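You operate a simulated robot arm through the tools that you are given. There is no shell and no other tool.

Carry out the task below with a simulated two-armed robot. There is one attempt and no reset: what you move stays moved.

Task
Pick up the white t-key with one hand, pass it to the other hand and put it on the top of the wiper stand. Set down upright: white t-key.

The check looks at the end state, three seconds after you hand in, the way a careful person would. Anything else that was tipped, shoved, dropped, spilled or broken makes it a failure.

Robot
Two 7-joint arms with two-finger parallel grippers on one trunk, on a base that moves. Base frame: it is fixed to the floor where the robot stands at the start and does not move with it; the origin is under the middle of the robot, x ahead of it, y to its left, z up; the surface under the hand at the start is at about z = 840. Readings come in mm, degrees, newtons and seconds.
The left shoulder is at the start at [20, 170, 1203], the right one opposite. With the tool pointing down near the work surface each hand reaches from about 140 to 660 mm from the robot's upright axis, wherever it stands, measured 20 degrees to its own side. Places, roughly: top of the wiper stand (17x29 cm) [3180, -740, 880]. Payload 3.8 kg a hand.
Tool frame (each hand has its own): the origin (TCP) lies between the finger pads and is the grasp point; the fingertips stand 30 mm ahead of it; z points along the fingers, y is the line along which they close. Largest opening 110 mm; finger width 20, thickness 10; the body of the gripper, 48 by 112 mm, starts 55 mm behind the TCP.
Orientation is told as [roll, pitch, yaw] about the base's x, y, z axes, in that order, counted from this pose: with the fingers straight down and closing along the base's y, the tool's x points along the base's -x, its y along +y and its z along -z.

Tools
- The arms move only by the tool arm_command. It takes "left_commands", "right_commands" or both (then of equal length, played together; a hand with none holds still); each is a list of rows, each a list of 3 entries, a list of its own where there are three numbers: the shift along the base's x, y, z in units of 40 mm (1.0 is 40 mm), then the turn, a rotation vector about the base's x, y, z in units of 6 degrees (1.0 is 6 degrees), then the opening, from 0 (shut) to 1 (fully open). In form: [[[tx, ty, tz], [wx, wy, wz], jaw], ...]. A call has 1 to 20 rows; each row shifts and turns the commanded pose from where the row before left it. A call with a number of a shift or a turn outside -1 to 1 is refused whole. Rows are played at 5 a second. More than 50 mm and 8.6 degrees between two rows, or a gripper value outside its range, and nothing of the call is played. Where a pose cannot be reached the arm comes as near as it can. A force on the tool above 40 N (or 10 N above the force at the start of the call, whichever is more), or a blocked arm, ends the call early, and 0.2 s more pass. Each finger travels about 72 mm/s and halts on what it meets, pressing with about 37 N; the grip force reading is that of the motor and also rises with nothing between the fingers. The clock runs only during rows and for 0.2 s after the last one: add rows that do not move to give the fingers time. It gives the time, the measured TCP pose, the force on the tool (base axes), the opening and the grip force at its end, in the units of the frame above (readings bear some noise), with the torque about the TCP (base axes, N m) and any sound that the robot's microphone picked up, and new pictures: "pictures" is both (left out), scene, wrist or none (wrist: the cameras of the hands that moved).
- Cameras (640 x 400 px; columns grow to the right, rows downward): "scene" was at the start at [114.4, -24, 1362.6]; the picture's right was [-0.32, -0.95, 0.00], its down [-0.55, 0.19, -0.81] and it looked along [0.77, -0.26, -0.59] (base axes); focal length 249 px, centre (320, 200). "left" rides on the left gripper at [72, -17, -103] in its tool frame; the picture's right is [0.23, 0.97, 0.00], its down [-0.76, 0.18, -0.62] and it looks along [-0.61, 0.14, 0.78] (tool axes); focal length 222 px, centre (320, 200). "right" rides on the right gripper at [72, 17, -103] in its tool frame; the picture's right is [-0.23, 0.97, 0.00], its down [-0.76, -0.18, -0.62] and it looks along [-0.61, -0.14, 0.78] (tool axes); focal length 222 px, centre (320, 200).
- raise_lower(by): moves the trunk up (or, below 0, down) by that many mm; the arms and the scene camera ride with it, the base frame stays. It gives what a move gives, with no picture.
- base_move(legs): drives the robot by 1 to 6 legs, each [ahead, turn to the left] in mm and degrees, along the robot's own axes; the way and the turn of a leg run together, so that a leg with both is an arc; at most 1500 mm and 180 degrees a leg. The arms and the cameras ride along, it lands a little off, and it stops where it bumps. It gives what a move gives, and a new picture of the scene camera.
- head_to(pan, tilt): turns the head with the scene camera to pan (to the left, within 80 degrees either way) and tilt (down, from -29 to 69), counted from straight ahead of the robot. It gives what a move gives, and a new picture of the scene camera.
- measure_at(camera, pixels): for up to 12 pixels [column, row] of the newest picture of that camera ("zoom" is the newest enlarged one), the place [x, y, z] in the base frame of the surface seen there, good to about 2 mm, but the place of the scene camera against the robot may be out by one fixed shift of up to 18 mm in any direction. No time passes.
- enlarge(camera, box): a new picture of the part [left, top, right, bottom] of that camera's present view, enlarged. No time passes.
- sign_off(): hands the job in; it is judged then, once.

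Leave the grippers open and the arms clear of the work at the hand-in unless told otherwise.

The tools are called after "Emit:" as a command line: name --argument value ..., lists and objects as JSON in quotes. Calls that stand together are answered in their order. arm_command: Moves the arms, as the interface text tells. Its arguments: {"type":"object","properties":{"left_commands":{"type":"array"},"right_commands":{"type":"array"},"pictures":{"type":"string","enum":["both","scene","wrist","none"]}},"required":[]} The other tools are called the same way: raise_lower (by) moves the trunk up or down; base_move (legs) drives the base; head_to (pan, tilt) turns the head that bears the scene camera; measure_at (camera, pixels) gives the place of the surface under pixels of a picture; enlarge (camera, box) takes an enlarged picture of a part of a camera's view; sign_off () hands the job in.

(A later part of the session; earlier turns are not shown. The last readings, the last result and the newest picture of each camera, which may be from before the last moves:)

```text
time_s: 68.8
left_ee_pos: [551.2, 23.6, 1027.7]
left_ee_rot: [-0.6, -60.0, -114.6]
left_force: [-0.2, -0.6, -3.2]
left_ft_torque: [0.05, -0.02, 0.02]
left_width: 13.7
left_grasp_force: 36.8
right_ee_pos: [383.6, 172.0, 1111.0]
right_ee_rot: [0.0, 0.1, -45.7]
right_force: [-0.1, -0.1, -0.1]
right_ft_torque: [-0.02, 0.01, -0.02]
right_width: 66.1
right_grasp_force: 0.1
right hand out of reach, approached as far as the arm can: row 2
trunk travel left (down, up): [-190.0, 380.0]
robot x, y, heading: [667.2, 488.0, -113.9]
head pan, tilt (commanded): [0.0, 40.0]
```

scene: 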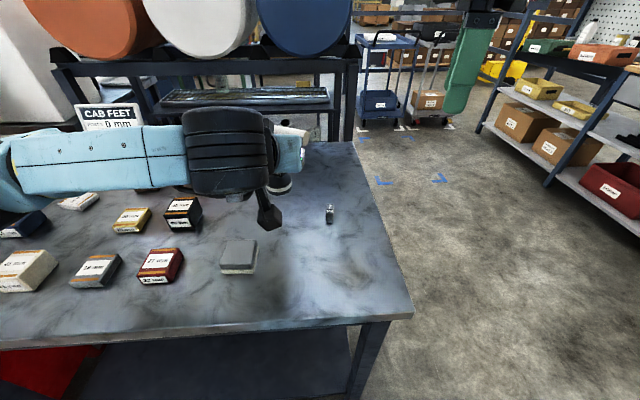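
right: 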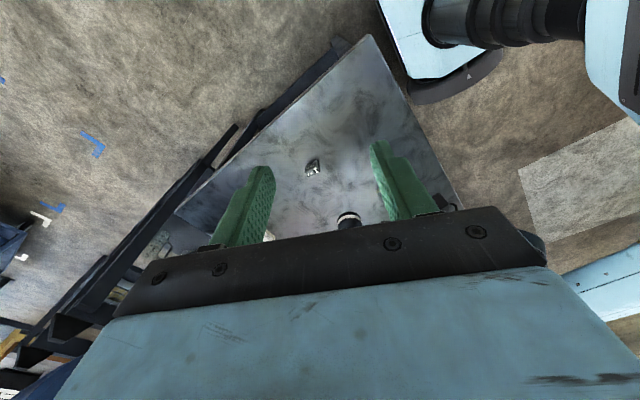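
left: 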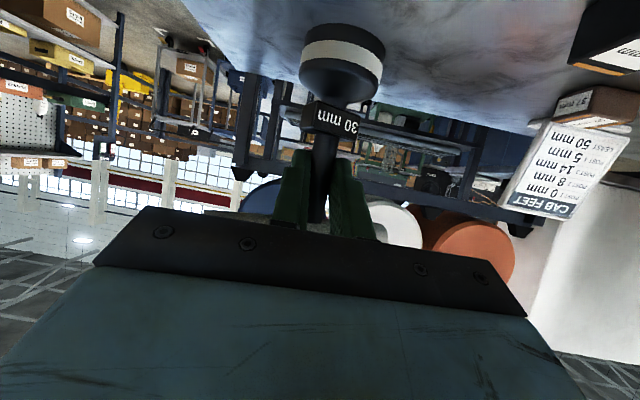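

Lower down the right arm reaches only slightly farther, so its inward yaw seems to be the limit. A better way: turn the left hand (with the key) 45 degrees clockwise about the vertical, so the crossbar points more ahead of the robot and the right hand can come with a natural yaw. I'll do that slowly.

Emit:
arm_command --left_commands '[[[0, 0, 0], [0, 0, -0.5], 0.0], [[0, 0, 0], [0, 0, -0.75], 0.0], [[0, 0, 0], [0, 0, -0.75], 0.0], [[0, 0, 0], [0, 0, -0.75], 0.0], [[0, 0, 0], [0, 0, -0.75], 0.0], [[0, 0, 0], [0, 0, -0.75], 0.0], [[0, 0, 0], [0, 0, -0.75], 0.0], [[0, 0, 0], [0, 0, -0.75], 0.0], [[0, 0, 0], [0, 0, -0.75], 0.0], [[0, 0, 0], [0, 0, -0.75], 0.0], [[0, 0, 0], [0, 0, -0.25], 0.0], [[0, 0, 0], [0, 0, 0], 0.0]]' --pictures "both"

```text
time_s: 71.4
left_ee_pos: [549.3, 24.6, 1028.1]
left_ee_rot: [-0.7, -60.0, -159.7]
left_force: [0.1, -0.3, -2.5]
left_ft_torque: [0.05, -0.07, 0.01]
left_width: 13.9
left_grasp_force: 36.7
right_ee_pos: [384.1, 172.2, 1110.9]
right_ee_rot: [-0.1, 0.1, -45.7]
right_force: [-0.6, 0.2, -1.3]
right_ft_torque: [0.01, -0.02, 0.02]
right_width: 65.9
right_grasp_force: 0.1
trunk travel left (down, up): [-190.0, 380.0]
robot x, y, heading: [671.8, 486.6, -113.6]
head pan, tilt (commanded): [0.0, 40.0]
```

scene: 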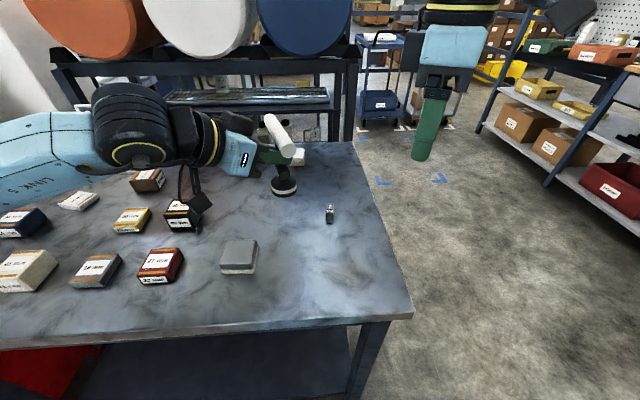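
left: 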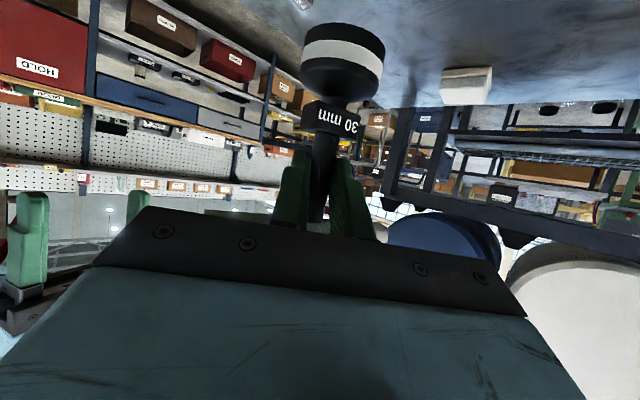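

Now the key is plainly visible: crossbar from (268, 118) to (290, 150), foot at (284, 185). I'll enlarge and measure it.

Emit:
enlarge --camera "scene" --box '[220, 100, 330, 210]'

Emit:
measure_at --camera "zoom" --pixels '[[395, 180], [385, 160], [370, 140], [350, 105], [335, 85], [325, 65], [400, 200], [375, 240], [380, 285], [380, 320], [345, 310], [415, 305]]'

```text
3.64 times, centred on (275, 155) of scene
```

zoom: 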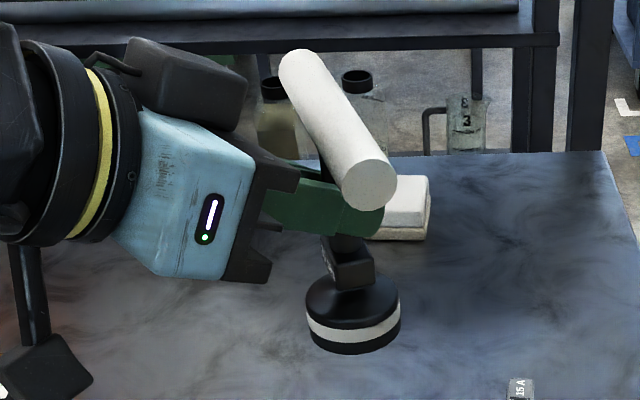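

```text
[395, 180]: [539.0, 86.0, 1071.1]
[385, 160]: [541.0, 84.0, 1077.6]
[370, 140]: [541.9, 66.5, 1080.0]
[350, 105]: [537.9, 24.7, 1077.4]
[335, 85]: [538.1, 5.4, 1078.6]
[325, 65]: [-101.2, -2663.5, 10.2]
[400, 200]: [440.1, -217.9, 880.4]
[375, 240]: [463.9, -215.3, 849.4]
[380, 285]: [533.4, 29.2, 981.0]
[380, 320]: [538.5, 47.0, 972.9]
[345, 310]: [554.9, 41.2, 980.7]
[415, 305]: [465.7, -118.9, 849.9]
```

The crossbar now runs almost along the base's y axis (about -92 degrees), centre near (538, 21), z about 1058. I'll yaw the right hand to match (to about -92) in place.

Emit:
arm_command --right_commands '[[[0, 0, 0.2], [0, 0, -0.965], 0.6], [[0, 0, 0.2], [0, 0, -0.965], 0.6], [[0, 0, 0.2], [0, 0, -0.965], 0.6], [[0, 0, 0.2], [0, 0, -0.965], 0.6], [[0, 0, 0.2], [0, 0, -0.965], 0.6], [[0, 0, 0.2], [0, 0, -0.965], 0.6], [[0, 0, 0.2], [0, 0, -0.965], 0.6], [[0, 0, 0.2], [0, 0, -0.965], 0.6], [[0, 0, 0], [0, 0, 0], 0.6]]' --pictures "wrist"

```text
time_s: 73.4
left_ee_pos: [550.1, 23.3, 1027.1]
left_ee_rot: [-0.8, -59.9, -159.6]
left_force: [-0.8, -0.1, -2.2]
left_ft_torque: [-0.02, -0.04, -0.05]
left_width: 13.9
left_grasp_force: 36.9
right_ee_pos: [355.3, 182.3, 1179.5]
right_ee_rot: [-0.1, 0.1, -92.0]
right_force: [-1.1, 0.9, -0.6]
right_ft_torque: [0.0, -0.01, -0.02]
right_width: 66.1
right_grasp_force: 0.0
right hand out of reach, approached as far as the arm can: row 2, 3, 4, 5, 6, 8
trunk travel left (down, up): [-190.0, 380.0]
robot x, y, heading: [669.4, 488.4, -113.8]
head pan, tilt (commanded): [0.0, 40.0]
```

right: 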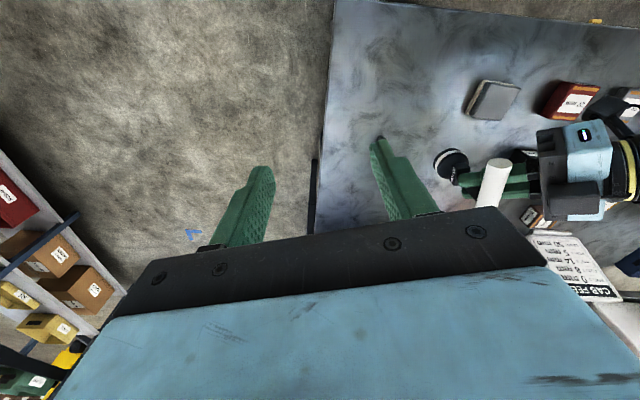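

The right arm is at the edge of its range because its hand is high relative to the lowered shoulders. I'll raise the trunk 100 mm and then lower both hands by about the same, so that the hand-over happens lower relative to the shoulders.

Emit:
raise_lower --by 100

Emit:
arm_command --left_commands '[[[0, 0, -0.3], [0, 0, 0], 0.0], [[0, 0, -0.4], [0, 0, 0], 0.0], [[0, 0, -0.4], [0, 0, 0], 0.0], [[0, 0, -0.4], [0, 0, 0], 0.0], [[0, 0, -0.4], [0, 0, 0], 0.0], [[0, 0, -0.3], [0, 0, 0], 0.0], [[0, 0, -0.3], [0, 0, 0], 0.0], [[0, 0, 0], [0, 0, 0], 0.0]]' --right_commands '[[[0, 0, -0.3], [0, 0, 0], 0.6], [[0, 0, -0.5], [0, 0, 0], 0.6], [[0, 0, -0.5], [0, 0, 0], 0.6], [[0, 0, -0.5], [0, 0, 0], 0.6], [[0, 0, -0.5], [0, 0, 0], 0.6], [[0, 0, -0.5], [0, 0, 0], 0.6], [[0, 0, -0.4], [0, 0, 0], 0.6], [[0, 0, 0], [0, 0, 0], 0.6]]' --pictures "both"

```text
time_s: 74.7
left_ee_pos: [549.4, 24.6, 1128.1]
left_ee_rot: [-0.8, -59.9, -159.6]
left_force: [0.8, 1.0, -2.8]
left_ft_torque: [-0.01, -0.04, -0.06]
left_width: 14.2
left_grasp_force: 37.2
right_ee_pos: [354.5, 183.2, 1281.0]
right_ee_rot: [-0.1, 0.1, -91.9]
right_force: [-0.8, 0.6, 0.0]
right_ft_torque: [-0.02, 0.01, 0.02]
right_width: 65.9
right_grasp_force: 0.1
trunk travel left (down, up): [-290.0, 280.0]
robot x, y, heading: [667.5, 490.8, -113.8]
head pan, tilt (commanded): [0.0, 40.0]
```

```text
time_s: 76.5
left_ee_pos: [550.2, 24.1, 1026.4]
left_ee_rot: [-0.7, -60.0, -159.5]
left_force: [0.6, -0.1, -2.6]
left_ft_torque: [-0.02, -0.04, 0.01]
left_width: 13.8
left_grasp_force: 37.0
right_ee_pos: [356.4, 184.1, 1154.4]
right_ee_rot: [-0.1, 0.1, -91.8]
right_force: [-0.2, -0.2, -0.7]
right_ft_torque: [-0.01, 0.01, 0.03]
right_width: 66.2
right_grasp_force: 0.1
trunk travel left (down, up): [-290.0, 280.0]
robot x, y, heading: [667.0, 488.8, -113.7]
head pan, tilt (commanded): [0.0, 40.0]
```

scene: 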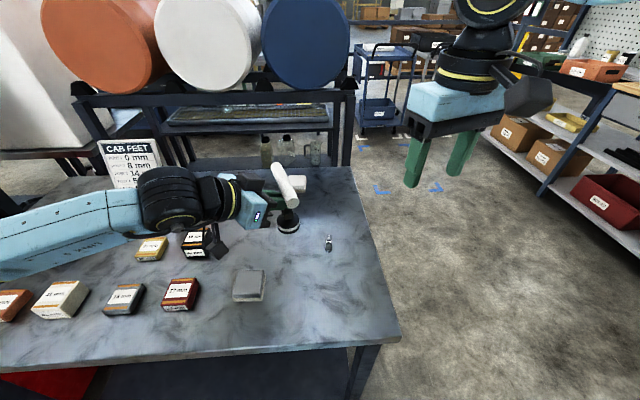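
right: 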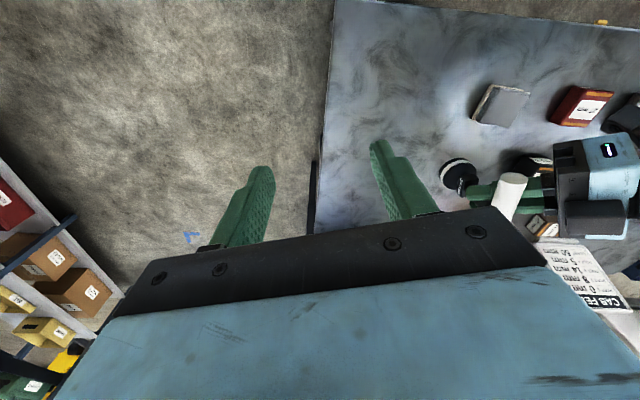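
left: 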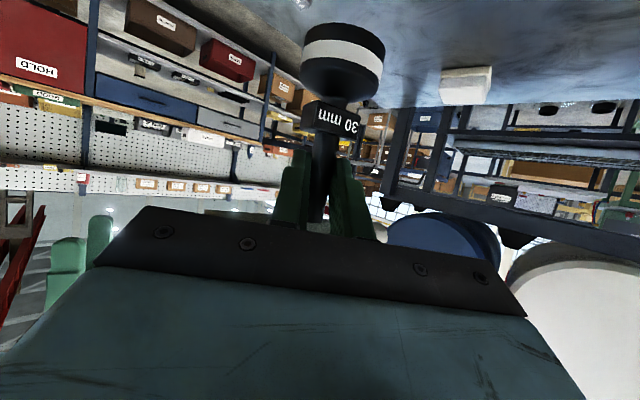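

Both hands are placed well. Now the right hand moves over to above the crossbar, staying at z 1154 (crossbar top about 1070).

Emit:
arm_command --right_commands '[[[0.455, -0.46, 0], [0, 0, 0], 0.6], [[0.455, -0.46, 0], [0, 0, 0], 0.6], [[0.455, -0.46, 0], [0, 0, 0], 0.6], [[0.455, -0.46, 0], [0, 0, 0], 0.6], [[0.455, -0.46, 0], [0, 0, 0], 0.6], [[0.455, -0.46, 0], [0, 0, 0], 0.6], [[0.455, -0.46, 0], [0, 0, 0], 0.6], [[0.3, -0.3, 0], [0, 0, 0], 0.6], [[0, 0, 0], [0, 0, 0], 0.6]]' --pictures "both"

```text
time_s: 78.5
left_ee_pos: [549.5, 24.0, 1028.3]
left_ee_rot: [-0.8, -59.9, -159.6]
left_force: [-0.3, -1.0, -2.9]
left_ft_torque: [0.03, -0.09, -0.01]
left_width: 13.8
left_grasp_force: 37.0
right_ee_pos: [382.1, 155.3, 1153.0]
right_ee_rot: [-0.1, 0.2, -91.9]
right_force: [0.0, 0.2, 0.7]
right_ft_torque: [-0.02, -0.03, -0.01]
right_width: 66.1
right_grasp_force: 0.1
right hand out of reach, approached as far as the arm can: row 2, 3, 4, 5, 6, 7, 8
trunk travel left (down, up): [-290.0, 280.0]
robot x, y, heading: [669.4, 489.2, -113.6]
head pan, tilt (commanded): [0.0, 40.0]
```

scene: 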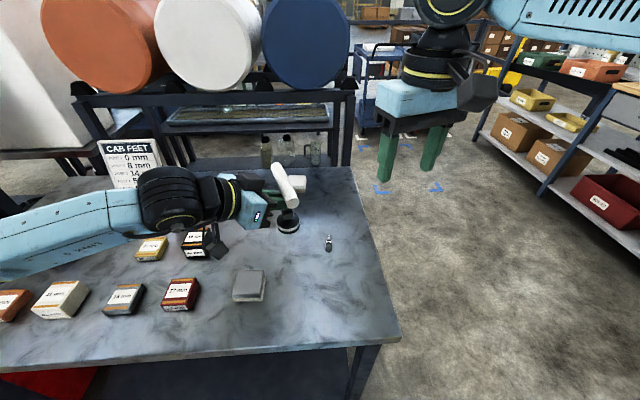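
right: 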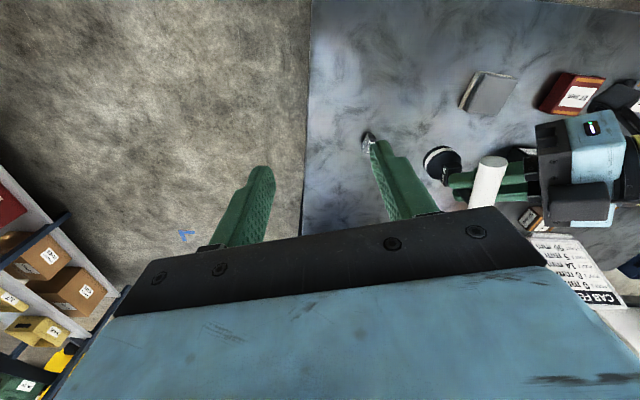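

The right arm stops at about 440 mm from the robot's axis. I'll look at the right arm's posture to see why.

Emit:
head_to --pan -45 --tilt 15

```text
time_s: 79.6
left_ee_pos: [551.1, 23.2, 1028.3]
left_ee_rot: [-0.6, -60.1, -159.6]
left_force: [0.0, 0.0, -2.5]
left_ft_torque: [0.01, -0.03, 0.0]
left_width: 13.9
left_grasp_force: 36.9
right_ee_pos: [382.9, 155.3, 1151.5]
right_ee_rot: [-0.2, 0.1, -92.0]
right_force: [0.1, -0.7, 0.3]
right_ft_torque: [0.01, 0.01, 0.03]
right_width: 66.0
right_grasp_force: 0.0
trunk travel left (down, up): [-290.0, 280.0]
robot x, y, heading: [669.4, 491.1, -113.7]
head pan, tilt (commanded): [-45.0, 15.0]
```

scene: 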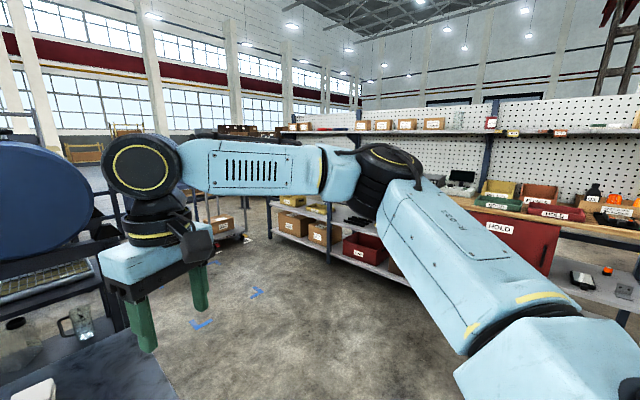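

Emit:
measure_at --camera "scene" --pixels '[[385, 165], [340, 170], [270, 165], [210, 165], [145, 170], [430, 220], [480, 280], [530, 340]]'

Emit:
head_to --pan 45 --tilt 25

```text
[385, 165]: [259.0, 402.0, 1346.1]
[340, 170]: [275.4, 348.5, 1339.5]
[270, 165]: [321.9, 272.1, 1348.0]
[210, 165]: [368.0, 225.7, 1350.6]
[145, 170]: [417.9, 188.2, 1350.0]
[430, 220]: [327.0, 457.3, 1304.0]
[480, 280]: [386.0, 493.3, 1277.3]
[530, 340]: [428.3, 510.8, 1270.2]
```

```text
time_s: 81.3
left_ee_pos: [549.5, 24.0, 1028.9]
left_ee_rot: [-0.7, -59.9, -159.7]
left_force: [-0.5, 0.7, -2.3]
left_ft_torque: [0.0, -0.06, 0.0]
left_width: 14.1
left_grasp_force: 37.3
right_ee_pos: [381.8, 155.4, 1151.8]
right_ee_rot: [-0.1, 0.1, -92.0]
right_force: [-0.3, 0.2, -0.9]
right_ft_torque: [0.0, -0.04, 0.01]
right_width: 66.1
right_grasp_force: 0.1
trunk travel left (down, up): [-290.0, 280.0]
robot x, y, heading: [669.1, 489.6, -113.9]
head pan, tilt (commanded): [45.0, 25.0]
```

scene: 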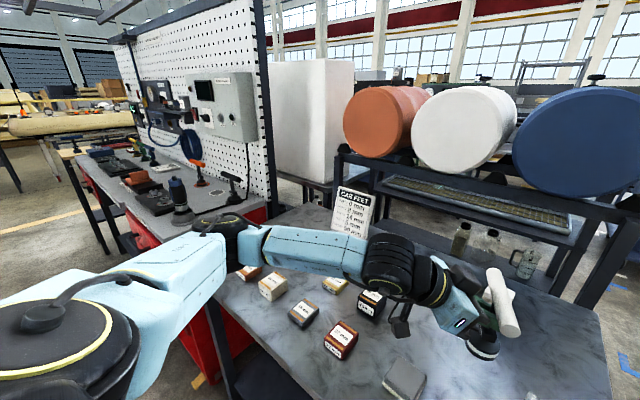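

The right elbow sits at about (259, 402) and has room to straighten, so I'd expect more reach. I'll test a small move straight ahead (robot's forward) with the right hand to see which direction is the limit.

Emit:
arm_command --right_commands '[[[-0.2, -0.46, 0], [0, 0, 0], 0.6], [[-0.2, -0.46, 0], [0, 0, 0], 0.6], [[-0.2, -0.46, 0], [0, 0, 0], 0.6], [[0, 0, 0], [0, 0, 0], 0.6]]' --pictures "none"

Emit:
arm_command --right_commands '[[[0, 0, -0.5], [0, 0, 0], 0.6], [[0, 0, -0.5], [0, 0, 0], 0.6], [[0, 0, 0], [0, 0, 0], 0.6]]' --pictures "none"

Emit:
arm_command --right_commands '[[[-0.2, -0.46, 0], [0, 0, 0], 0.6], [[-0.2, -0.46, 0], [0, 0, 0], 0.6], [[-0.2, -0.46, 0], [0, 0, 0], 0.6], [[0, 0, 0], [0, 0, 0], 0.6]]' --pictures "none"

```text
time_s: 82.3
left_ee_pos: [551.1, 24.7, 1027.7]
left_ee_rot: [-0.6, -59.9, -159.6]
left_force: [-0.1, -0.4, -2.3]
left_ft_torque: [-0.02, -0.05, -0.01]
left_width: 14.0
left_grasp_force: 36.6
right_ee_pos: [341.9, 127.9, 1148.6]
right_ee_rot: [0.0, 0.0, -92.0]
right_force: [0.1, 0.0, -0.2]
right_ft_torque: [0.0, -0.01, 0.01]
right_width: 66.3
right_grasp_force: 0.0
right hand out of reach, approached as far as the arm can: row 1, 2, 3
trunk travel left (down, up): [-290.0, 280.0]
robot x, y, heading: [668.8, 489.3, -113.6]
head pan, tilt (commanded): [45.0, 25.0]
```

```text
time_s: 83.1
left_ee_pos: [550.6, 23.7, 1027.7]
left_ee_rot: [-0.6, -60.0, -159.5]
left_force: [-1.5, -0.3, -2.9]
left_ft_torque: [0.0, -0.01, 0.0]
left_width: 14.1
left_grasp_force: 36.8
right_ee_pos: [343.0, 127.7, 1107.6]
right_ee_rot: [0.0, 0.1, -92.0]
right_force: [0.9, 0.0, 0.2]
right_ft_torque: [0.01, -0.01, 0.01]
right_width: 65.9
right_grasp_force: 0.0
trunk travel left (down, up): [-290.0, 280.0]
robot x, y, heading: [667.6, 493.7, -113.9]
head pan, tilt (commanded): [45.0, 25.0]
```

```text
time_s: 84.1
left_ee_pos: [550.0, 24.0, 1027.9]
left_ee_rot: [-0.7, -59.9, -159.6]
left_force: [0.9, 0.0, -2.8]
left_ft_torque: [0.03, -0.04, 0.03]
left_width: 13.9
left_grasp_force: 36.8
right_ee_pos: [300.4, 106.1, 1107.0]
right_ee_rot: [0.0, 0.0, -91.9]
right_force: [0.0, 0.9, 0.4]
right_ft_torque: [0.03, 0.03, 0.03]
right_width: 66.1
right_grasp_force: 0.1
right hand out of reach, approached as far as the arm can: row 1, 2, 3
trunk travel left (down, up): [-290.0, 280.0]
robot x, y, heading: [666.4, 490.8, -114.0]
head pan, tilt (commanded): [45.0, 25.0]
```

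The right arm's inward reach is limited by its shoulder; pointing-down poses can't get to the middle. But earlier it did reach a pose with its fingers pointing sideways to the left near the middle. So the right hand will take the crossbar's right end, pointing along the crossbar, closing vertically. For that I first turn the left hand back 45 degrees so the crossbar lies across the robot's front, and raise it 100 mm (I'll then lower the trunk by the same).

Emit:
arm_command --left_commands '[[[0, 0, 0.2], [0, 0, 0.5], 0.0], [[0, 0, 0.2], [0, 0, 0.75], 0.0], [[0, 0, 0.25], [0, 0, 0.75], 0.0], [[0, 0, 0.25], [0, 0, 0.75], 0.0], [[0, 0, 0.25], [0, 0, 0.75], 0.0], [[0, 0, 0.25], [0, 0, 0.75], 0.0], [[0, 0, 0.25], [0, 0, 0.75], 0.0], [[0, 0, 0.25], [0, 0, 0.75], 0.0], [[0, 0, 0.2], [0, 0, 0.75], 0.0], [[0, 0, 0.2], [0, 0, 0.75], 0.0], [[0, 0, 0.2], [0, 0, 0.25], 0.0], [[0, 0, 0], [0, 0, 0], 0.0]]' --right_commands '[[[0.1, 0.2, 0], [0, 0, -0.9], 0.6], [[0.1, 0.2, 0], [0, 0, -0.9], 0.6], [[0.1, 0.2, 0], [0, 0, -0.9], 0.6], [[0.1, 0.2, 0], [0, 0, -0.9], 0.6], [[0.1, 0.2, 0], [0, 0, -0.9], 0.6], [[0.1, 0.2, 0], [0, 0, -0.9], 0.6], [[0.1, 0.2, 0], [0, 0, -0.9], 0.6], [[0.1, 0.2, 0], [0, 0, -0.98], 0.6], [[0, 0, 0], [0, 0, 0], 0.6], [[0, 0, 0], [0, 0, 0], 0.6], [[0, 0, 0], [0, 0, 0], 0.6], [[0, 0, 0], [0, 0, 0], 0.6]]' --pictures "none"

Emit:
head_to --pan 0 --tilt 35

```text
time_s: 86.7
left_ee_pos: [550.4, 24.4, 1128.1]
left_ee_rot: [-0.7, -59.9, -114.6]
left_force: [-0.1, 0.4, -2.7]
left_ft_torque: [0.05, -0.02, -0.01]
left_width: 14.2
left_grasp_force: 36.7
right_ee_pos: [336.8, 168.9, 1106.5]
right_ee_rot: [-0.1, 0.0, -135.6]
right_force: [0.0, 0.2, -0.2]
right_ft_torque: [0.05, -0.01, 0.0]
right_width: 66.1
right_grasp_force: 0.1
trunk travel left (down, up): [-290.0, 280.0]
robot x, y, heading: [671.4, 487.4, -113.7]
head pan, tilt (commanded): [45.0, 25.0]
```

```text
time_s: 87.8
left_ee_pos: [549.8, 24.3, 1129.0]
left_ee_rot: [-0.8, -60.0, -114.6]
left_force: [0.2, 0.8, -2.3]
left_ft_torque: [0.06, 0.0, -0.03]
left_width: 14.0
left_grasp_force: 36.9
right_ee_pos: [336.3, 169.7, 1106.2]
right_ee_rot: [0.0, 0.1, -135.6]
right_force: [0.3, -0.6, -0.1]
right_ft_torque: [-0.01, 0.0, -0.01]
right_width: 65.9
right_grasp_force: 0.1
trunk travel left (down, up): [-290.0, 280.0]
robot x, y, heading: [668.9, 489.8, -113.6]
head pan, tilt (commanded): [0.0, 35.0]
```

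scene: 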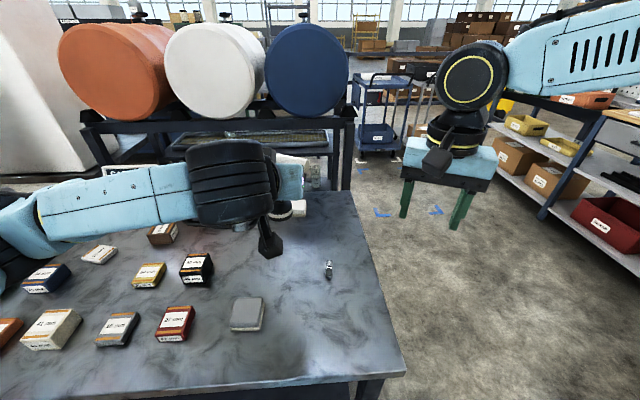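

The key hangs with its crossbar across my front (around z 1161). Now I roll the right hand by 90 degrees so its fingers point left along the crossbar, moving to about 70 mm short of its right end.

Emit:
arm_command --right_commands '[[[0.196, -0.105, 0.092], [-0.714, -0.7, 0], 0.6], [[0.196, -0.105, 0.092], [-0.714, -0.7, 0], 0.6], [[0.196, -0.105, 0.092], [-0.714, -0.7, 0], 0.6], [[0.196, -0.105, 0.092], [-0.714, -0.7, 0], 0.6], [[0.196, -0.105, 0.092], [-0.714, -0.7, 0], 0.6], [[0.196, -0.105, 0.092], [-0.714, -0.7, 0], 0.6], [[0.196, -0.105, 0.092], [-0.714, -0.7, 0], 0.6], [[0.196, -0.105, 0.092], [-0.714, -0.7, 0], 0.6], [[0.196, -0.105, 0.092], [-0.714, -0.7, 0], 0.6], [[0.196, -0.105, 0.092], [-0.714, -0.7, 0], 0.6], [[0, 0, 0], [0, 0, 0], 0.6]]' --pictures "both"

```text
time_s: 90.2
left_ee_pos: [549.6, 24.8, 1128.6]
left_ee_rot: [-0.8, -59.8, -114.5]
left_force: [-0.8, -0.2, -2.9]
left_ft_torque: [0.06, -0.03, -0.01]
left_width: 13.6
left_grasp_force: 37.1
right_ee_pos: [413.7, 126.8, 1144.1]
right_ee_rot: [60.0, 0.2, -135.5]
right_force: [0.8, -0.3, -0.6]
right_ft_torque: [0.0, 0.04, -0.01]
right_width: 66.0
right_grasp_force: 0.1
trunk travel left (down, up): [-290.0, 280.0]
robot x, y, heading: [668.0, 489.7, -113.6]
head pan, tilt (commanded): [0.0, 35.0]
```

scene: 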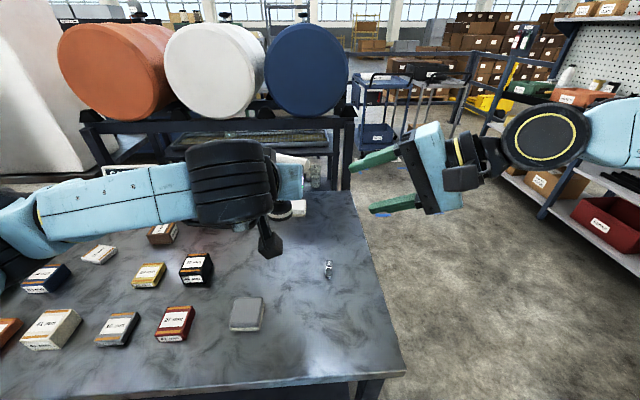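
right: 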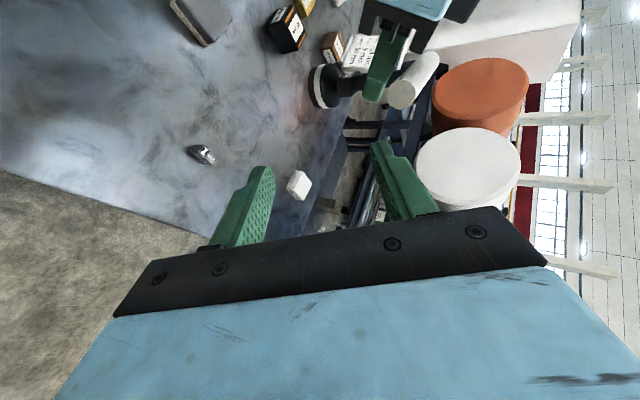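

It tracks well (roll 60). I'll finish the roll to 90 degrees.

Emit:
arm_command --right_commands '[[[0.18, -0.09, 0.085], [-0.714, -0.7, 0], 0.6], [[0.18, -0.09, 0.085], [-0.714, -0.7, 0], 0.6], [[0.18, -0.09, 0.085], [-0.714, -0.7, 0], 0.6], [[0.18, -0.09, 0.085], [-0.714, -0.7, 0], 0.6], [[0.18, -0.09, 0.085], [-0.714, -0.7, 0], 0.6], [[0, 0, 0], [0, 0, 0], 0.6]]' --pictures "both"

Emit:
enlarge --camera "right" --box '[220, 20, 460, 220]'

```text
time_s: 91.6
left_ee_pos: [547.9, 25.3, 1129.1]
left_ee_rot: [-0.6, -60.0, -114.6]
left_force: [-0.3, -1.0, -2.9]
left_ft_torque: [0.03, 0.0, 0.01]
left_width: 13.8
left_grasp_force: 37.6
right_ee_pos: [435.1, 103.4, 1158.6]
right_ee_rot: [84.8, -0.4, -139.3]
right_force: [-0.4, -0.3, -0.1]
right_ft_torque: [0.01, 0.01, -0.02]
right_width: 66.1
right_grasp_force: 0.0
right hand out of reach, approached as far as the arm can: row 3, 4
trunk travel left (down, up): [-290.0, 280.0]
robot x, y, heading: [666.4, 485.3, -114.0]
head pan, tilt (commanded): [0.0, 35.0]
```

scene: 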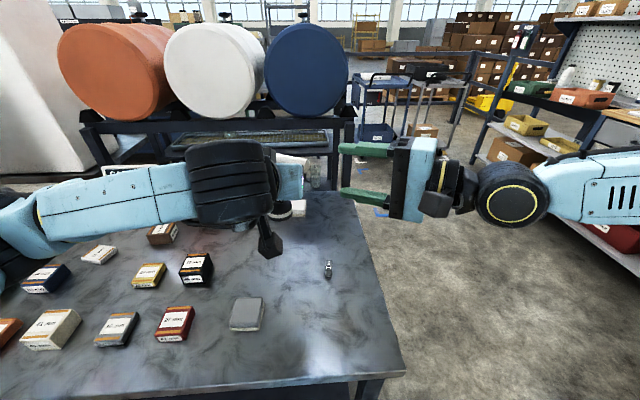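
right: 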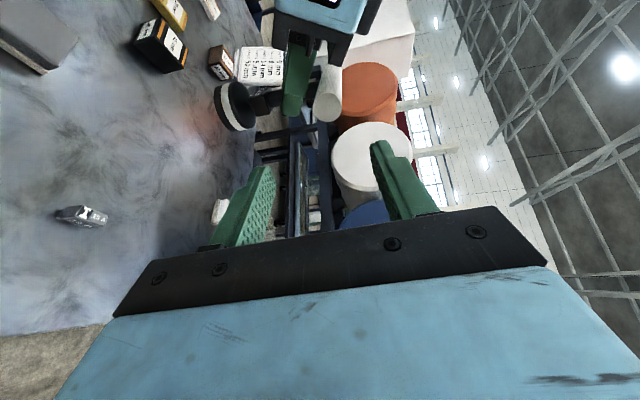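

```text
2.00 times, centred on (340, 120) of right
```

zoom: 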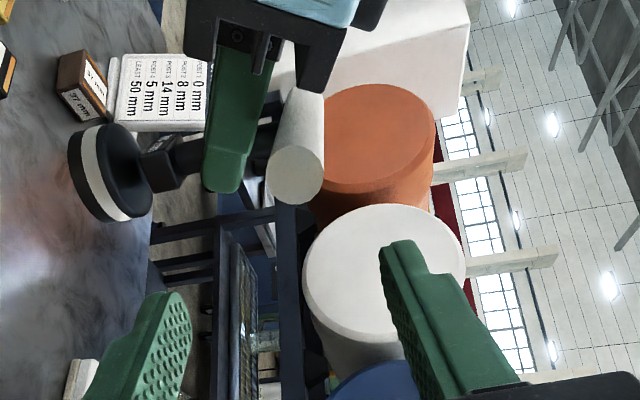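

Good view: the crossbar's end face is at (295, 175) in the enlarged picture. I'll measure the key's parts from the right camera.

Emit:
measure_at --camera "zoom" --pixels '[[295, 175], [272, 172], [318, 178], [295, 150], [295, 198], [300, 115], [302, 135], [185, 155], [160, 165], [112, 170], [225, 150], [240, 185]]'

```text
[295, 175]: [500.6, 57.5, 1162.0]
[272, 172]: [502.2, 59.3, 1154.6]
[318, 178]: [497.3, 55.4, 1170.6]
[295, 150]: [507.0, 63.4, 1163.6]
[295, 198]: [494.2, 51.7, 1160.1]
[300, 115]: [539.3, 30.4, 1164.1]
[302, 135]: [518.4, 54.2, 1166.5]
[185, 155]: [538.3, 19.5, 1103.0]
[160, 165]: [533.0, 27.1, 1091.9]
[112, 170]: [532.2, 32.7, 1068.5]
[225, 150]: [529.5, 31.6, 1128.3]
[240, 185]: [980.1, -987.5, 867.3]
```

The end-face centre is at (500.6, 57.5, 1162) and the crossbar runs level at about -45 degrees. The right hand is 80 mm short and 14 mm off to the side, with a few degrees of error. I'll correct the orientation and sideways offset.

Emit:
arm_command --right_commands '[[[0.12, 0.12, 0.04], [-0.32, -0.3, 0.34], 0.6], [[0.12, 0.12, 0.04], [-0.32, -0.3, 0.34], 0.6], [[0, 0, 0], [0, 0, 0], 0.6]]' --pictures "wrist"

```text
time_s: 92.4
left_ee_pos: [548.7, 24.8, 1130.0]
left_ee_rot: [-0.8, -59.9, -114.5]
left_force: [-0.1, -0.9, -2.8]
left_ft_torque: [0.03, -0.01, -0.03]
left_width: 14.0
left_grasp_force: 36.8
right_ee_pos: [444.1, 112.2, 1159.8]
right_ee_rot: [90.0, -0.3, -135.3]
right_force: [0.2, 0.4, -0.4]
right_ft_torque: [0.0, -0.04, 0.02]
right_width: 65.9
right_grasp_force: 0.1
trunk travel left (down, up): [-290.0, 280.0]
robot x, y, heading: [669.3, 491.2, -113.7]
head pan, tilt (commanded): [0.0, 35.0]
```

right: 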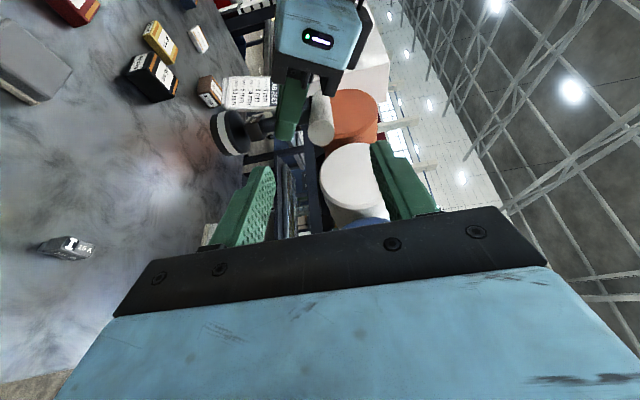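

Exactly reached: roll 90.0, yaw -135.3. I'll measure the end face again from here to aim the final approach.

Emit:
enlarge --camera "right" --box '[200, 60, 420, 220]'

Emit:
measure_at --camera "right" --pixels '[[320, 132], [311, 131], [330, 133], [321, 124], [319, 141], [323, 112], [321, 105], [318, 98]]'

```text
2.50 times, centred on (310, 140) of right
```

zoom: 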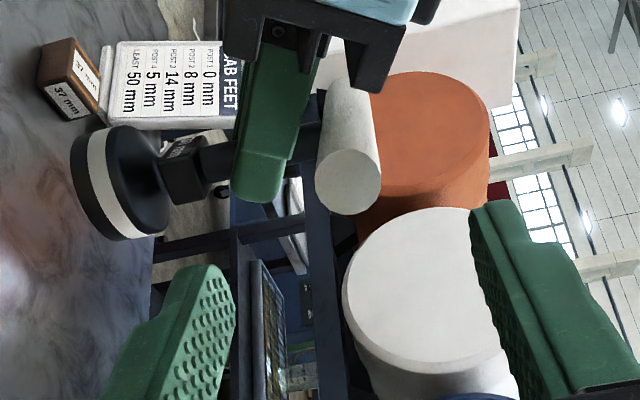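

```text
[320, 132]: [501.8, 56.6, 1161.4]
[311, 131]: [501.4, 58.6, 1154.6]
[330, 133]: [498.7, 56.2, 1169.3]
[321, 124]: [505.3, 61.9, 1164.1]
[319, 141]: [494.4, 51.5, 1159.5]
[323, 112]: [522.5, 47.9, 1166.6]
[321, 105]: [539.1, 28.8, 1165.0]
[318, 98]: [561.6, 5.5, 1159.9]
```

Aligned within 1 mm sideways. I'll approach along the crossbar: 60 mm first with the opening at 50 mm.

Emit:
arm_command --right_commands '[[[0.264, -0.266, 0.03], [0, 0, 0], 0.46], [[0.264, -0.266, 0.02], [0, 0, 0], 0.46], [[0.264, -0.266, 0], [0, 0, 0], 0.46], [[0.264, -0.266, 0], [0, 0, 0], 0.46], [[0, 0, 0], [0, 0, 0], 0.46]]' --pictures "both"

Emit:
enlarge --camera "right" --box '[200, 60, 440, 240]'

```text
time_s: 93.6
left_ee_pos: [549.0, 24.6, 1128.8]
left_ee_rot: [-0.7, -59.9, -114.6]
left_force: [0.2, -0.4, -3.1]
left_ft_torque: [0.02, -0.03, 0.01]
left_width: 14.3
left_grasp_force: 36.6
right_ee_pos: [486.4, 70.0, 1162.5]
right_ee_rot: [89.9, -0.4, -135.3]
right_force: [-0.4, -0.5, -0.1]
right_ft_torque: [0.01, -0.04, 0.03]
right_width: 50.4
right_grasp_force: 0.1
trunk travel left (down, up): [-290.0, 280.0]
robot x, y, heading: [668.4, 491.2, -113.8]
head pan, tilt (commanded): [0.0, 35.0]
```

scene: 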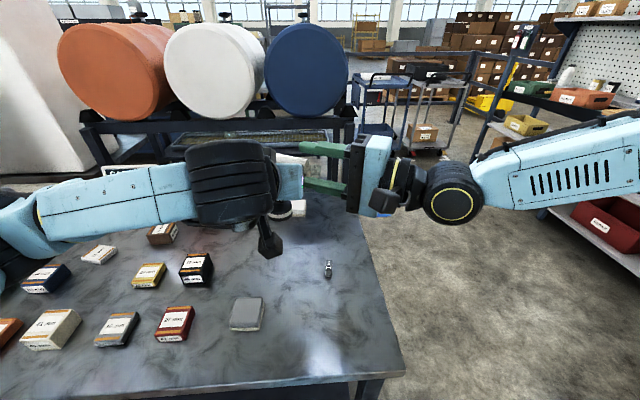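
right: 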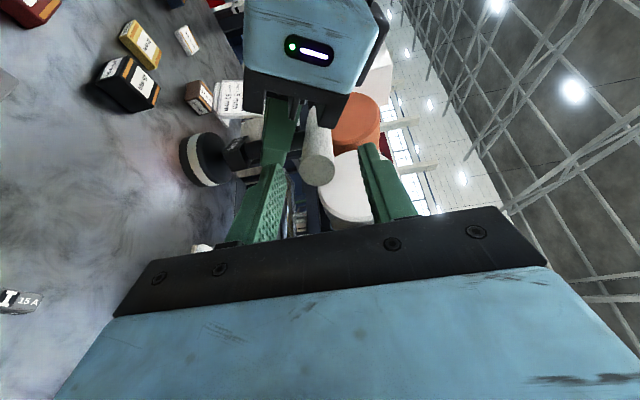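

```text
2.22 times, centred on (320, 150) of right
```

zoom: 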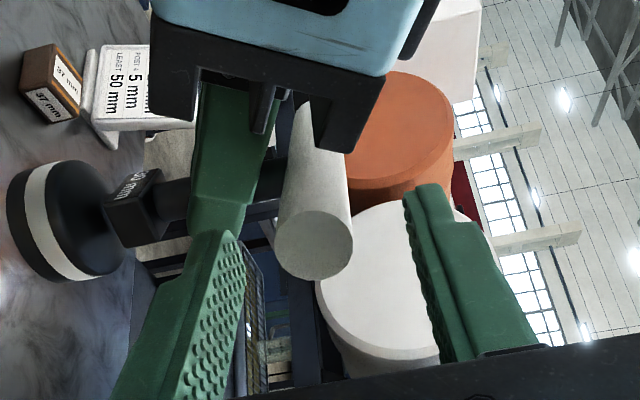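

The end face is centred between the right fingers. Clearance to the left finger works out at about 6 mm. I'll go the last 21 mm.

Emit:
arm_command --right_commands '[[[0.13, -0.12, 0], [0, 0, 0], 0.46], [[0.13, -0.12, 0], [0, 0, 0], 0.46], [[0.13, -0.12, 0], [0, 0, 0], 0.46], [[0, 0, 0], [0, 0, 0], 0.46]]' --pictures "both"

Emit:
enlarge --camera "right" --box '[200, 60, 440, 240]'

```text
time_s: 94.6
left_ee_pos: [550.5, 24.5, 1128.4]
left_ee_rot: [-0.7, -60.0, -114.7]
left_force: [0.6, 0.6, -2.7]
left_ft_torque: [0.07, -0.05, 0.02]
left_width: 14.0
left_grasp_force: 36.8
right_ee_pos: [502.0, 55.7, 1162.7]
right_ee_rot: [90.0, -0.4, -135.3]
right_force: [-0.5, 0.2, -0.1]
right_ft_torque: [0.01, -0.03, 0.04]
right_width: 50.8
right_grasp_force: 0.1
trunk travel left (down, up): [-290.0, 280.0]
robot x, y, heading: [667.5, 486.8, -113.7]
head pan, tilt (commanded): [0.0, 35.0]
```

scene: 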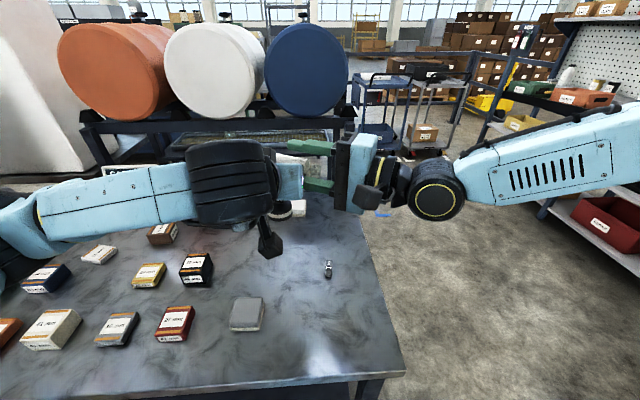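
right: 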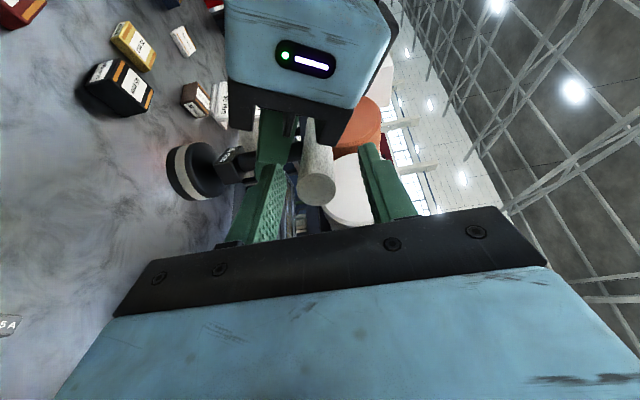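

```text
2.22 times, centred on (320, 150) of right
```

zoom: 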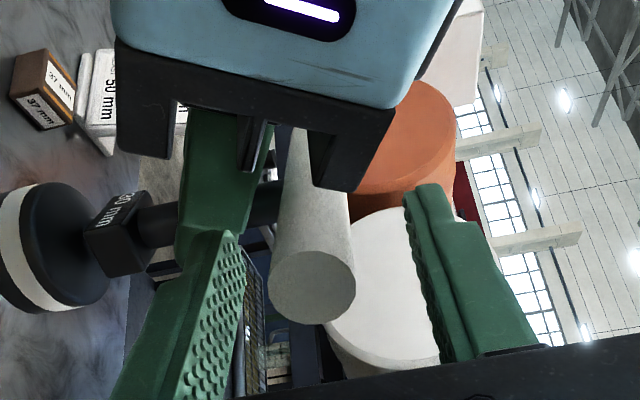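

The crossbar's end sits right at the right hand's TCP, with about 30 mm of tube between the fingers. I'll close the right gripper.

Emit:
arm_command --right_commands '[[[0, 0, 0], [0, 0, 0], 0.32], [[0, 0, 0], [0, 0, 0], 0.24], [[0, 0, 0], [0, 0, 0], 0.0], [[0, 0, 0], [0, 0, 0], 0.0], [[0, 0, 0], [0, 0, 0], 0.0]]' --pictures "wrist"

```text
time_s: 95.8
left_ee_pos: [549.0, 25.2, 1130.0]
left_ee_rot: [-0.7, -60.1, -114.5]
left_force: [0.9, 1.7, 5.8]
left_ft_torque: [-0.32, -0.04, -0.03]
left_width: 14.0
left_grasp_force: 36.5
right_ee_pos: [501.2, 55.1, 1161.8]
right_ee_rot: [89.8, -0.3, -135.3]
right_force: [-0.3, -2.5, -4.9]
right_ft_torque: [0.48, 0.46, -0.09]
right_width: 22.4
right_grasp_force: 36.7
trunk travel left (down, up): [-290.0, 280.0]
robot x, y, heading: [665.3, 487.8, -113.6]
head pan, tilt (commanded): [0.0, 35.0]
```

right: 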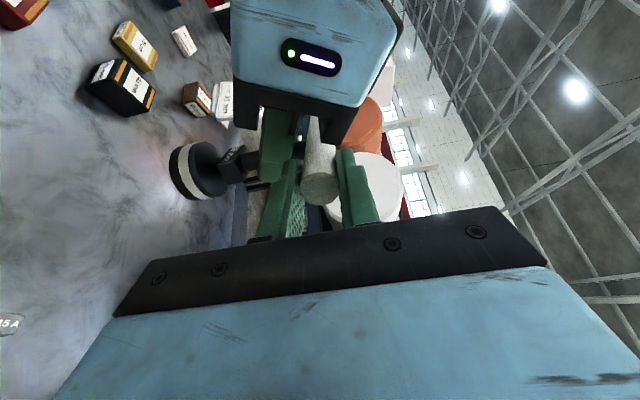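

The right hand holds the crossbar: width 22.4 mm at 37 N. Now I'll open the left fingers just a little (to about 26 mm) to free the shaft.

Emit:
arm_command --left_commands '[[[0, 0, 0], [0, 0, 0], 0.16], [[0, 0, 0], [0, 0, 0], 0.2], [[0, 0, 0], [0, 0, 0], 0.24], [[0, 0, 0], [0, 0, 0], 0.24], [[0, 0, 0], [0, 0, 0], 0.24]]' --right_commands '[[[0, 0, 0], [0, 0, 0], 0.0], [[0, 0, 0], [0, 0, 0], 0.0], [[0, 0, 0], [0, 0, 0], 0.0], [[0, 0, 0], [0, 0, 0], 0.0], [[0, 0, 0], [0, 0, 0], 0.0]]' --pictures "wrist"

```text
time_s: 97.0
left_ee_pos: [549.3, 23.3, 1128.1]
left_ee_rot: [-0.6, -59.7, -114.5]
left_force: [4.9, -5.1, -6.2]
left_ft_torque: [0.0, -0.01, 0.03]
left_width: 22.5
left_grasp_force: 0.0
right_ee_pos: [501.1, 55.7, 1163.6]
right_ee_rot: [90.1, -0.3, -135.3]
right_force: [-5.5, 5.1, 3.2]
right_ft_torque: [0.13, 0.02, 0.06]
right_width: 22.1
right_grasp_force: 37.3
trunk travel left (down, up): [-290.0, 280.0]
robot x, y, heading: [669.2, 489.8, -113.5]
head pan, tilt (commanded): [0.0, 35.0]
```

right: 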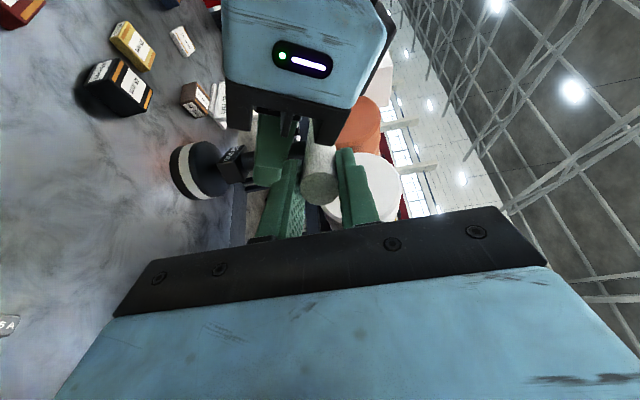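
left: 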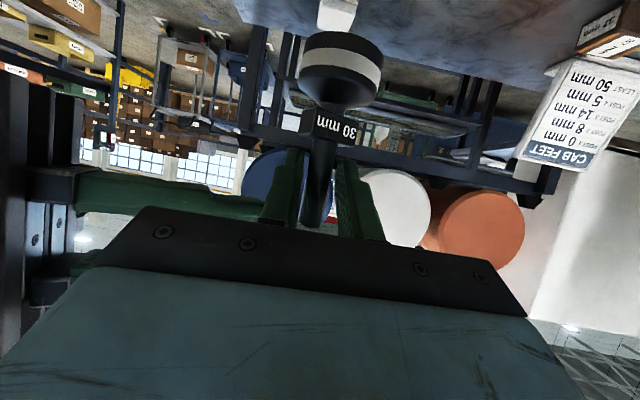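

The left finger lightly touches the tip of the right's lower finger (width 22.5, about 7 N), but the shaft is free with about 4 mm each side. I'll ease the left opening to 21 mm and draw it back along its own axis slowly.

Emit:
arm_command --left_commands '[[[0, 0, 0], [0, 0, 0], 0.185], [[0, 0, 0], [0, 0, 0], 0.185], [[0.08, 0.16, 0.1], [0, 0, 0], 0.185], [[0.08, 0.16, 0.1], [0, 0, 0], 0.185], [[0.08, 0.16, 0.1], [0, 0, 0], 0.185]]' --right_commands '[[[0, 0, 0], [0, 0, 0], 0.0], [[0, 0, 0], [0, 0, 0], 0.0], [[0, 0, 0], [0, 0, 0], 0.0], [[0, 0, 0], [0, 0, 0], 0.0], [[0, 0, 0], [0, 0, 0], 0.0]]' --pictures "wrist"

```text
time_s: 98.2
left_ee_pos: [560.5, 44.1, 1140.4]
left_ee_rot: [-0.7, -59.9, -114.6]
left_force: [0.0, -1.0, 0.1]
left_ft_torque: [-0.03, 0.02, -0.02]
left_width: 20.1
left_grasp_force: 0.1
right_ee_pos: [502.0, 56.7, 1162.7]
right_ee_rot: [90.0, -0.3, -135.3]
right_force: [0.3, 0.2, -2.1]
right_ft_torque: [0.14, 0.14, 0.02]
right_width: 22.1
right_grasp_force: 36.9
trunk travel left (down, up): [-290.0, 280.0]
robot x, y, heading: [668.7, 489.5, -113.8]
head pan, tilt (commanded): [0.0, 35.0]
```

right: 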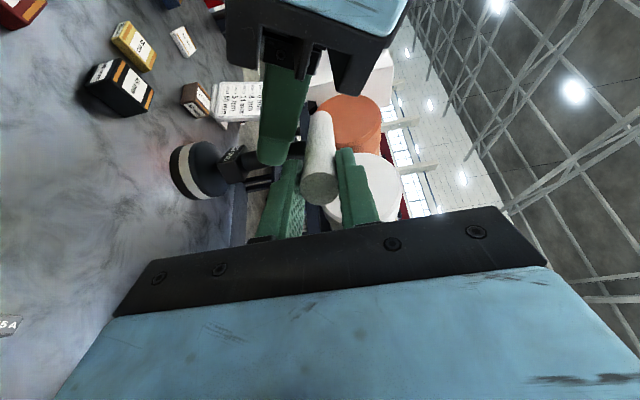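
left: 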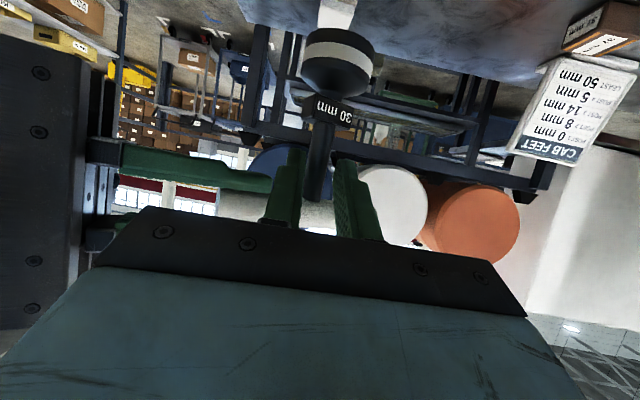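

The left is free (no force) and the right carries the key. I'll keep drawing the left hand back along its axis by about 60 mm more.

Emit:
arm_command --left_commands '[[[0.11, 0.235, 0.15], [0, 0, 0], 0.185], [[0.11, 0.235, 0.15], [0, 0, 0], 0.185], [[0.11, 0.235, 0.15], [0, 0, 0], 0.185], [[0.11, 0.235, 0.15], [0, 0, 0], 0.185], [[0.11, 0.235, 0.15], [0, 0, 0], 0.185], [[0, 0, 0], [0, 0, 0], 0.185]]' --pictures "both"

```text
time_s: 99.6
left_ee_pos: [582.7, 90.3, 1171.0]
left_ee_rot: [-0.8, -59.8, -114.6]
left_force: [-0.6, 0.0, -0.8]
left_ft_torque: [0.01, 0.02, -0.03]
left_width: 20.5
left_grasp_force: 0.1
right_ee_pos: [502.0, 55.5, 1161.8]
right_ee_rot: [90.0, -0.3, -135.4]
right_force: [0.6, 0.5, -2.8]
right_ft_torque: [0.14, 0.09, 0.01]
right_width: 22.1
right_grasp_force: 37.0
trunk travel left (down, up): [-290.0, 280.0]
robot x, y, heading: [667.2, 490.7, -113.4]
head pan, tilt (commanded): [0.0, 35.0]
```

scene: 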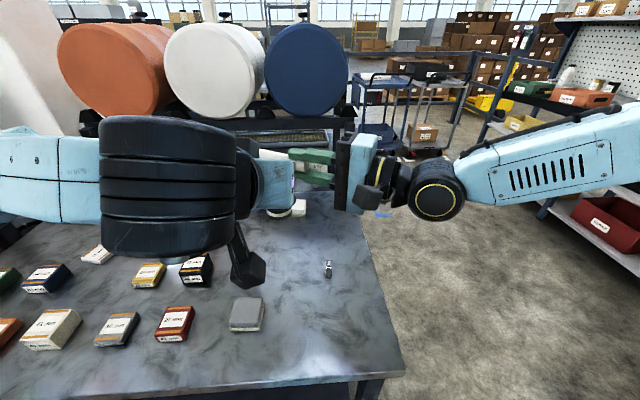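
left: 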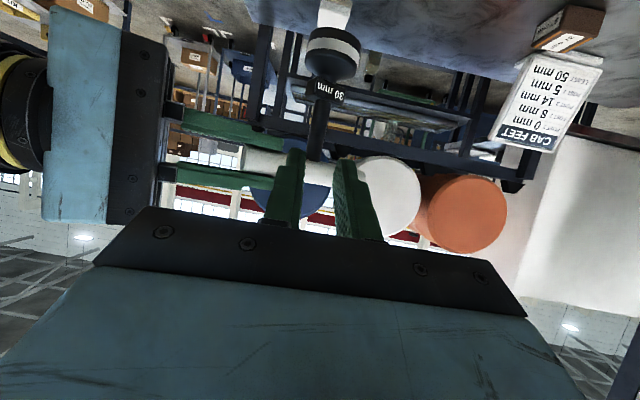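

The hand-over is done. I'll move the left hand away to the left so it stays well clear.

Emit:
arm_command --left_commands '[[[0.43, -0.19, 0.1], [0, 0, 0], 0.3], [[0.43, -0.19, 0.1], [0, 0, 0], 0.5], [[0.43, -0.19, 0.1], [0, 0, 0], 0.5], [[0.43, -0.19, 0.1], [0, 0, 0], 0.5], [[0.43, -0.19, 0.1], [0, 0, 0], 0.5], [[0.43, -0.19, 0.1], [0, 0, 0], 0.5], [[0.43, -0.19, 0.1], [0, 0, 0], 0.5], [[0, 0, 0], [0, 0, 0], 0.5]]' --pictures "both"

Emit:
enlarge --camera "scene" --box '[220, 100, 420, 240]'

```text
time_s: 101.4
left_ee_pos: [696.7, 28.4, 1202.4]
left_ee_rot: [-0.8, -59.9, -114.6]
left_force: [-0.8, -1.2, -0.2]
left_ft_torque: [0.03, 0.01, 0.01]
left_width: 55.1
left_grasp_force: 0.0
left hand out of reach, approached as far as the arm can: row 4, 5, 6
right_ee_pos: [500.9, 56.3, 1162.7]
right_ee_rot: [90.0, -0.3, -135.3]
right_force: [0.9, 0.2, -3.1]
right_ft_torque: [0.15, 0.1, 0.0]
right_width: 22.2
right_grasp_force: 37.1
trunk travel left (down, up): [-290.0, 280.0]
robot x, y, heading: [669.1, 488.2, -113.6]
head pan, tilt (commanded): [0.0, 35.0]
```

scene: 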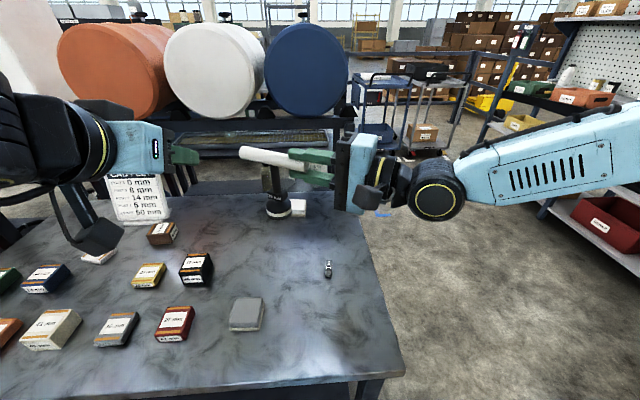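
left: 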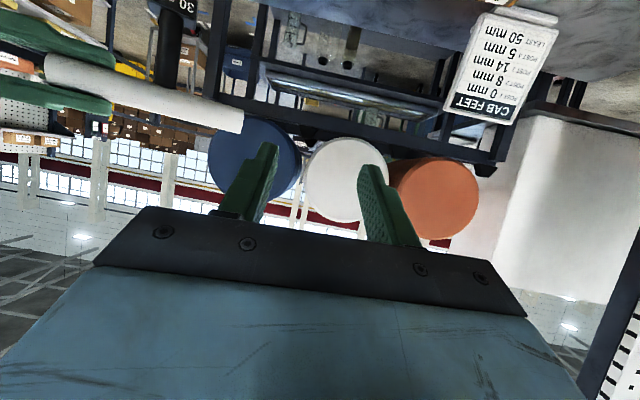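

```text
2.86 times, centred on (320, 170) of scene
```

zoom: 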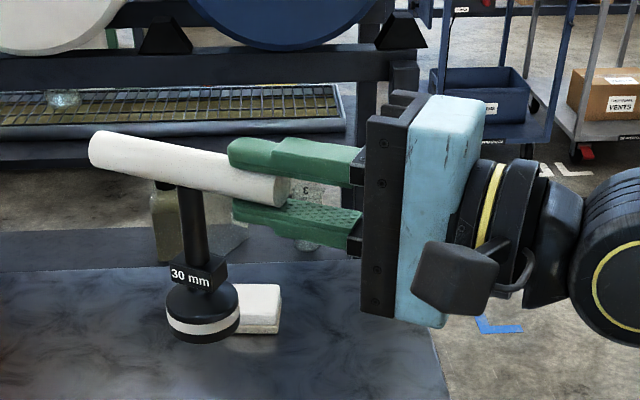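

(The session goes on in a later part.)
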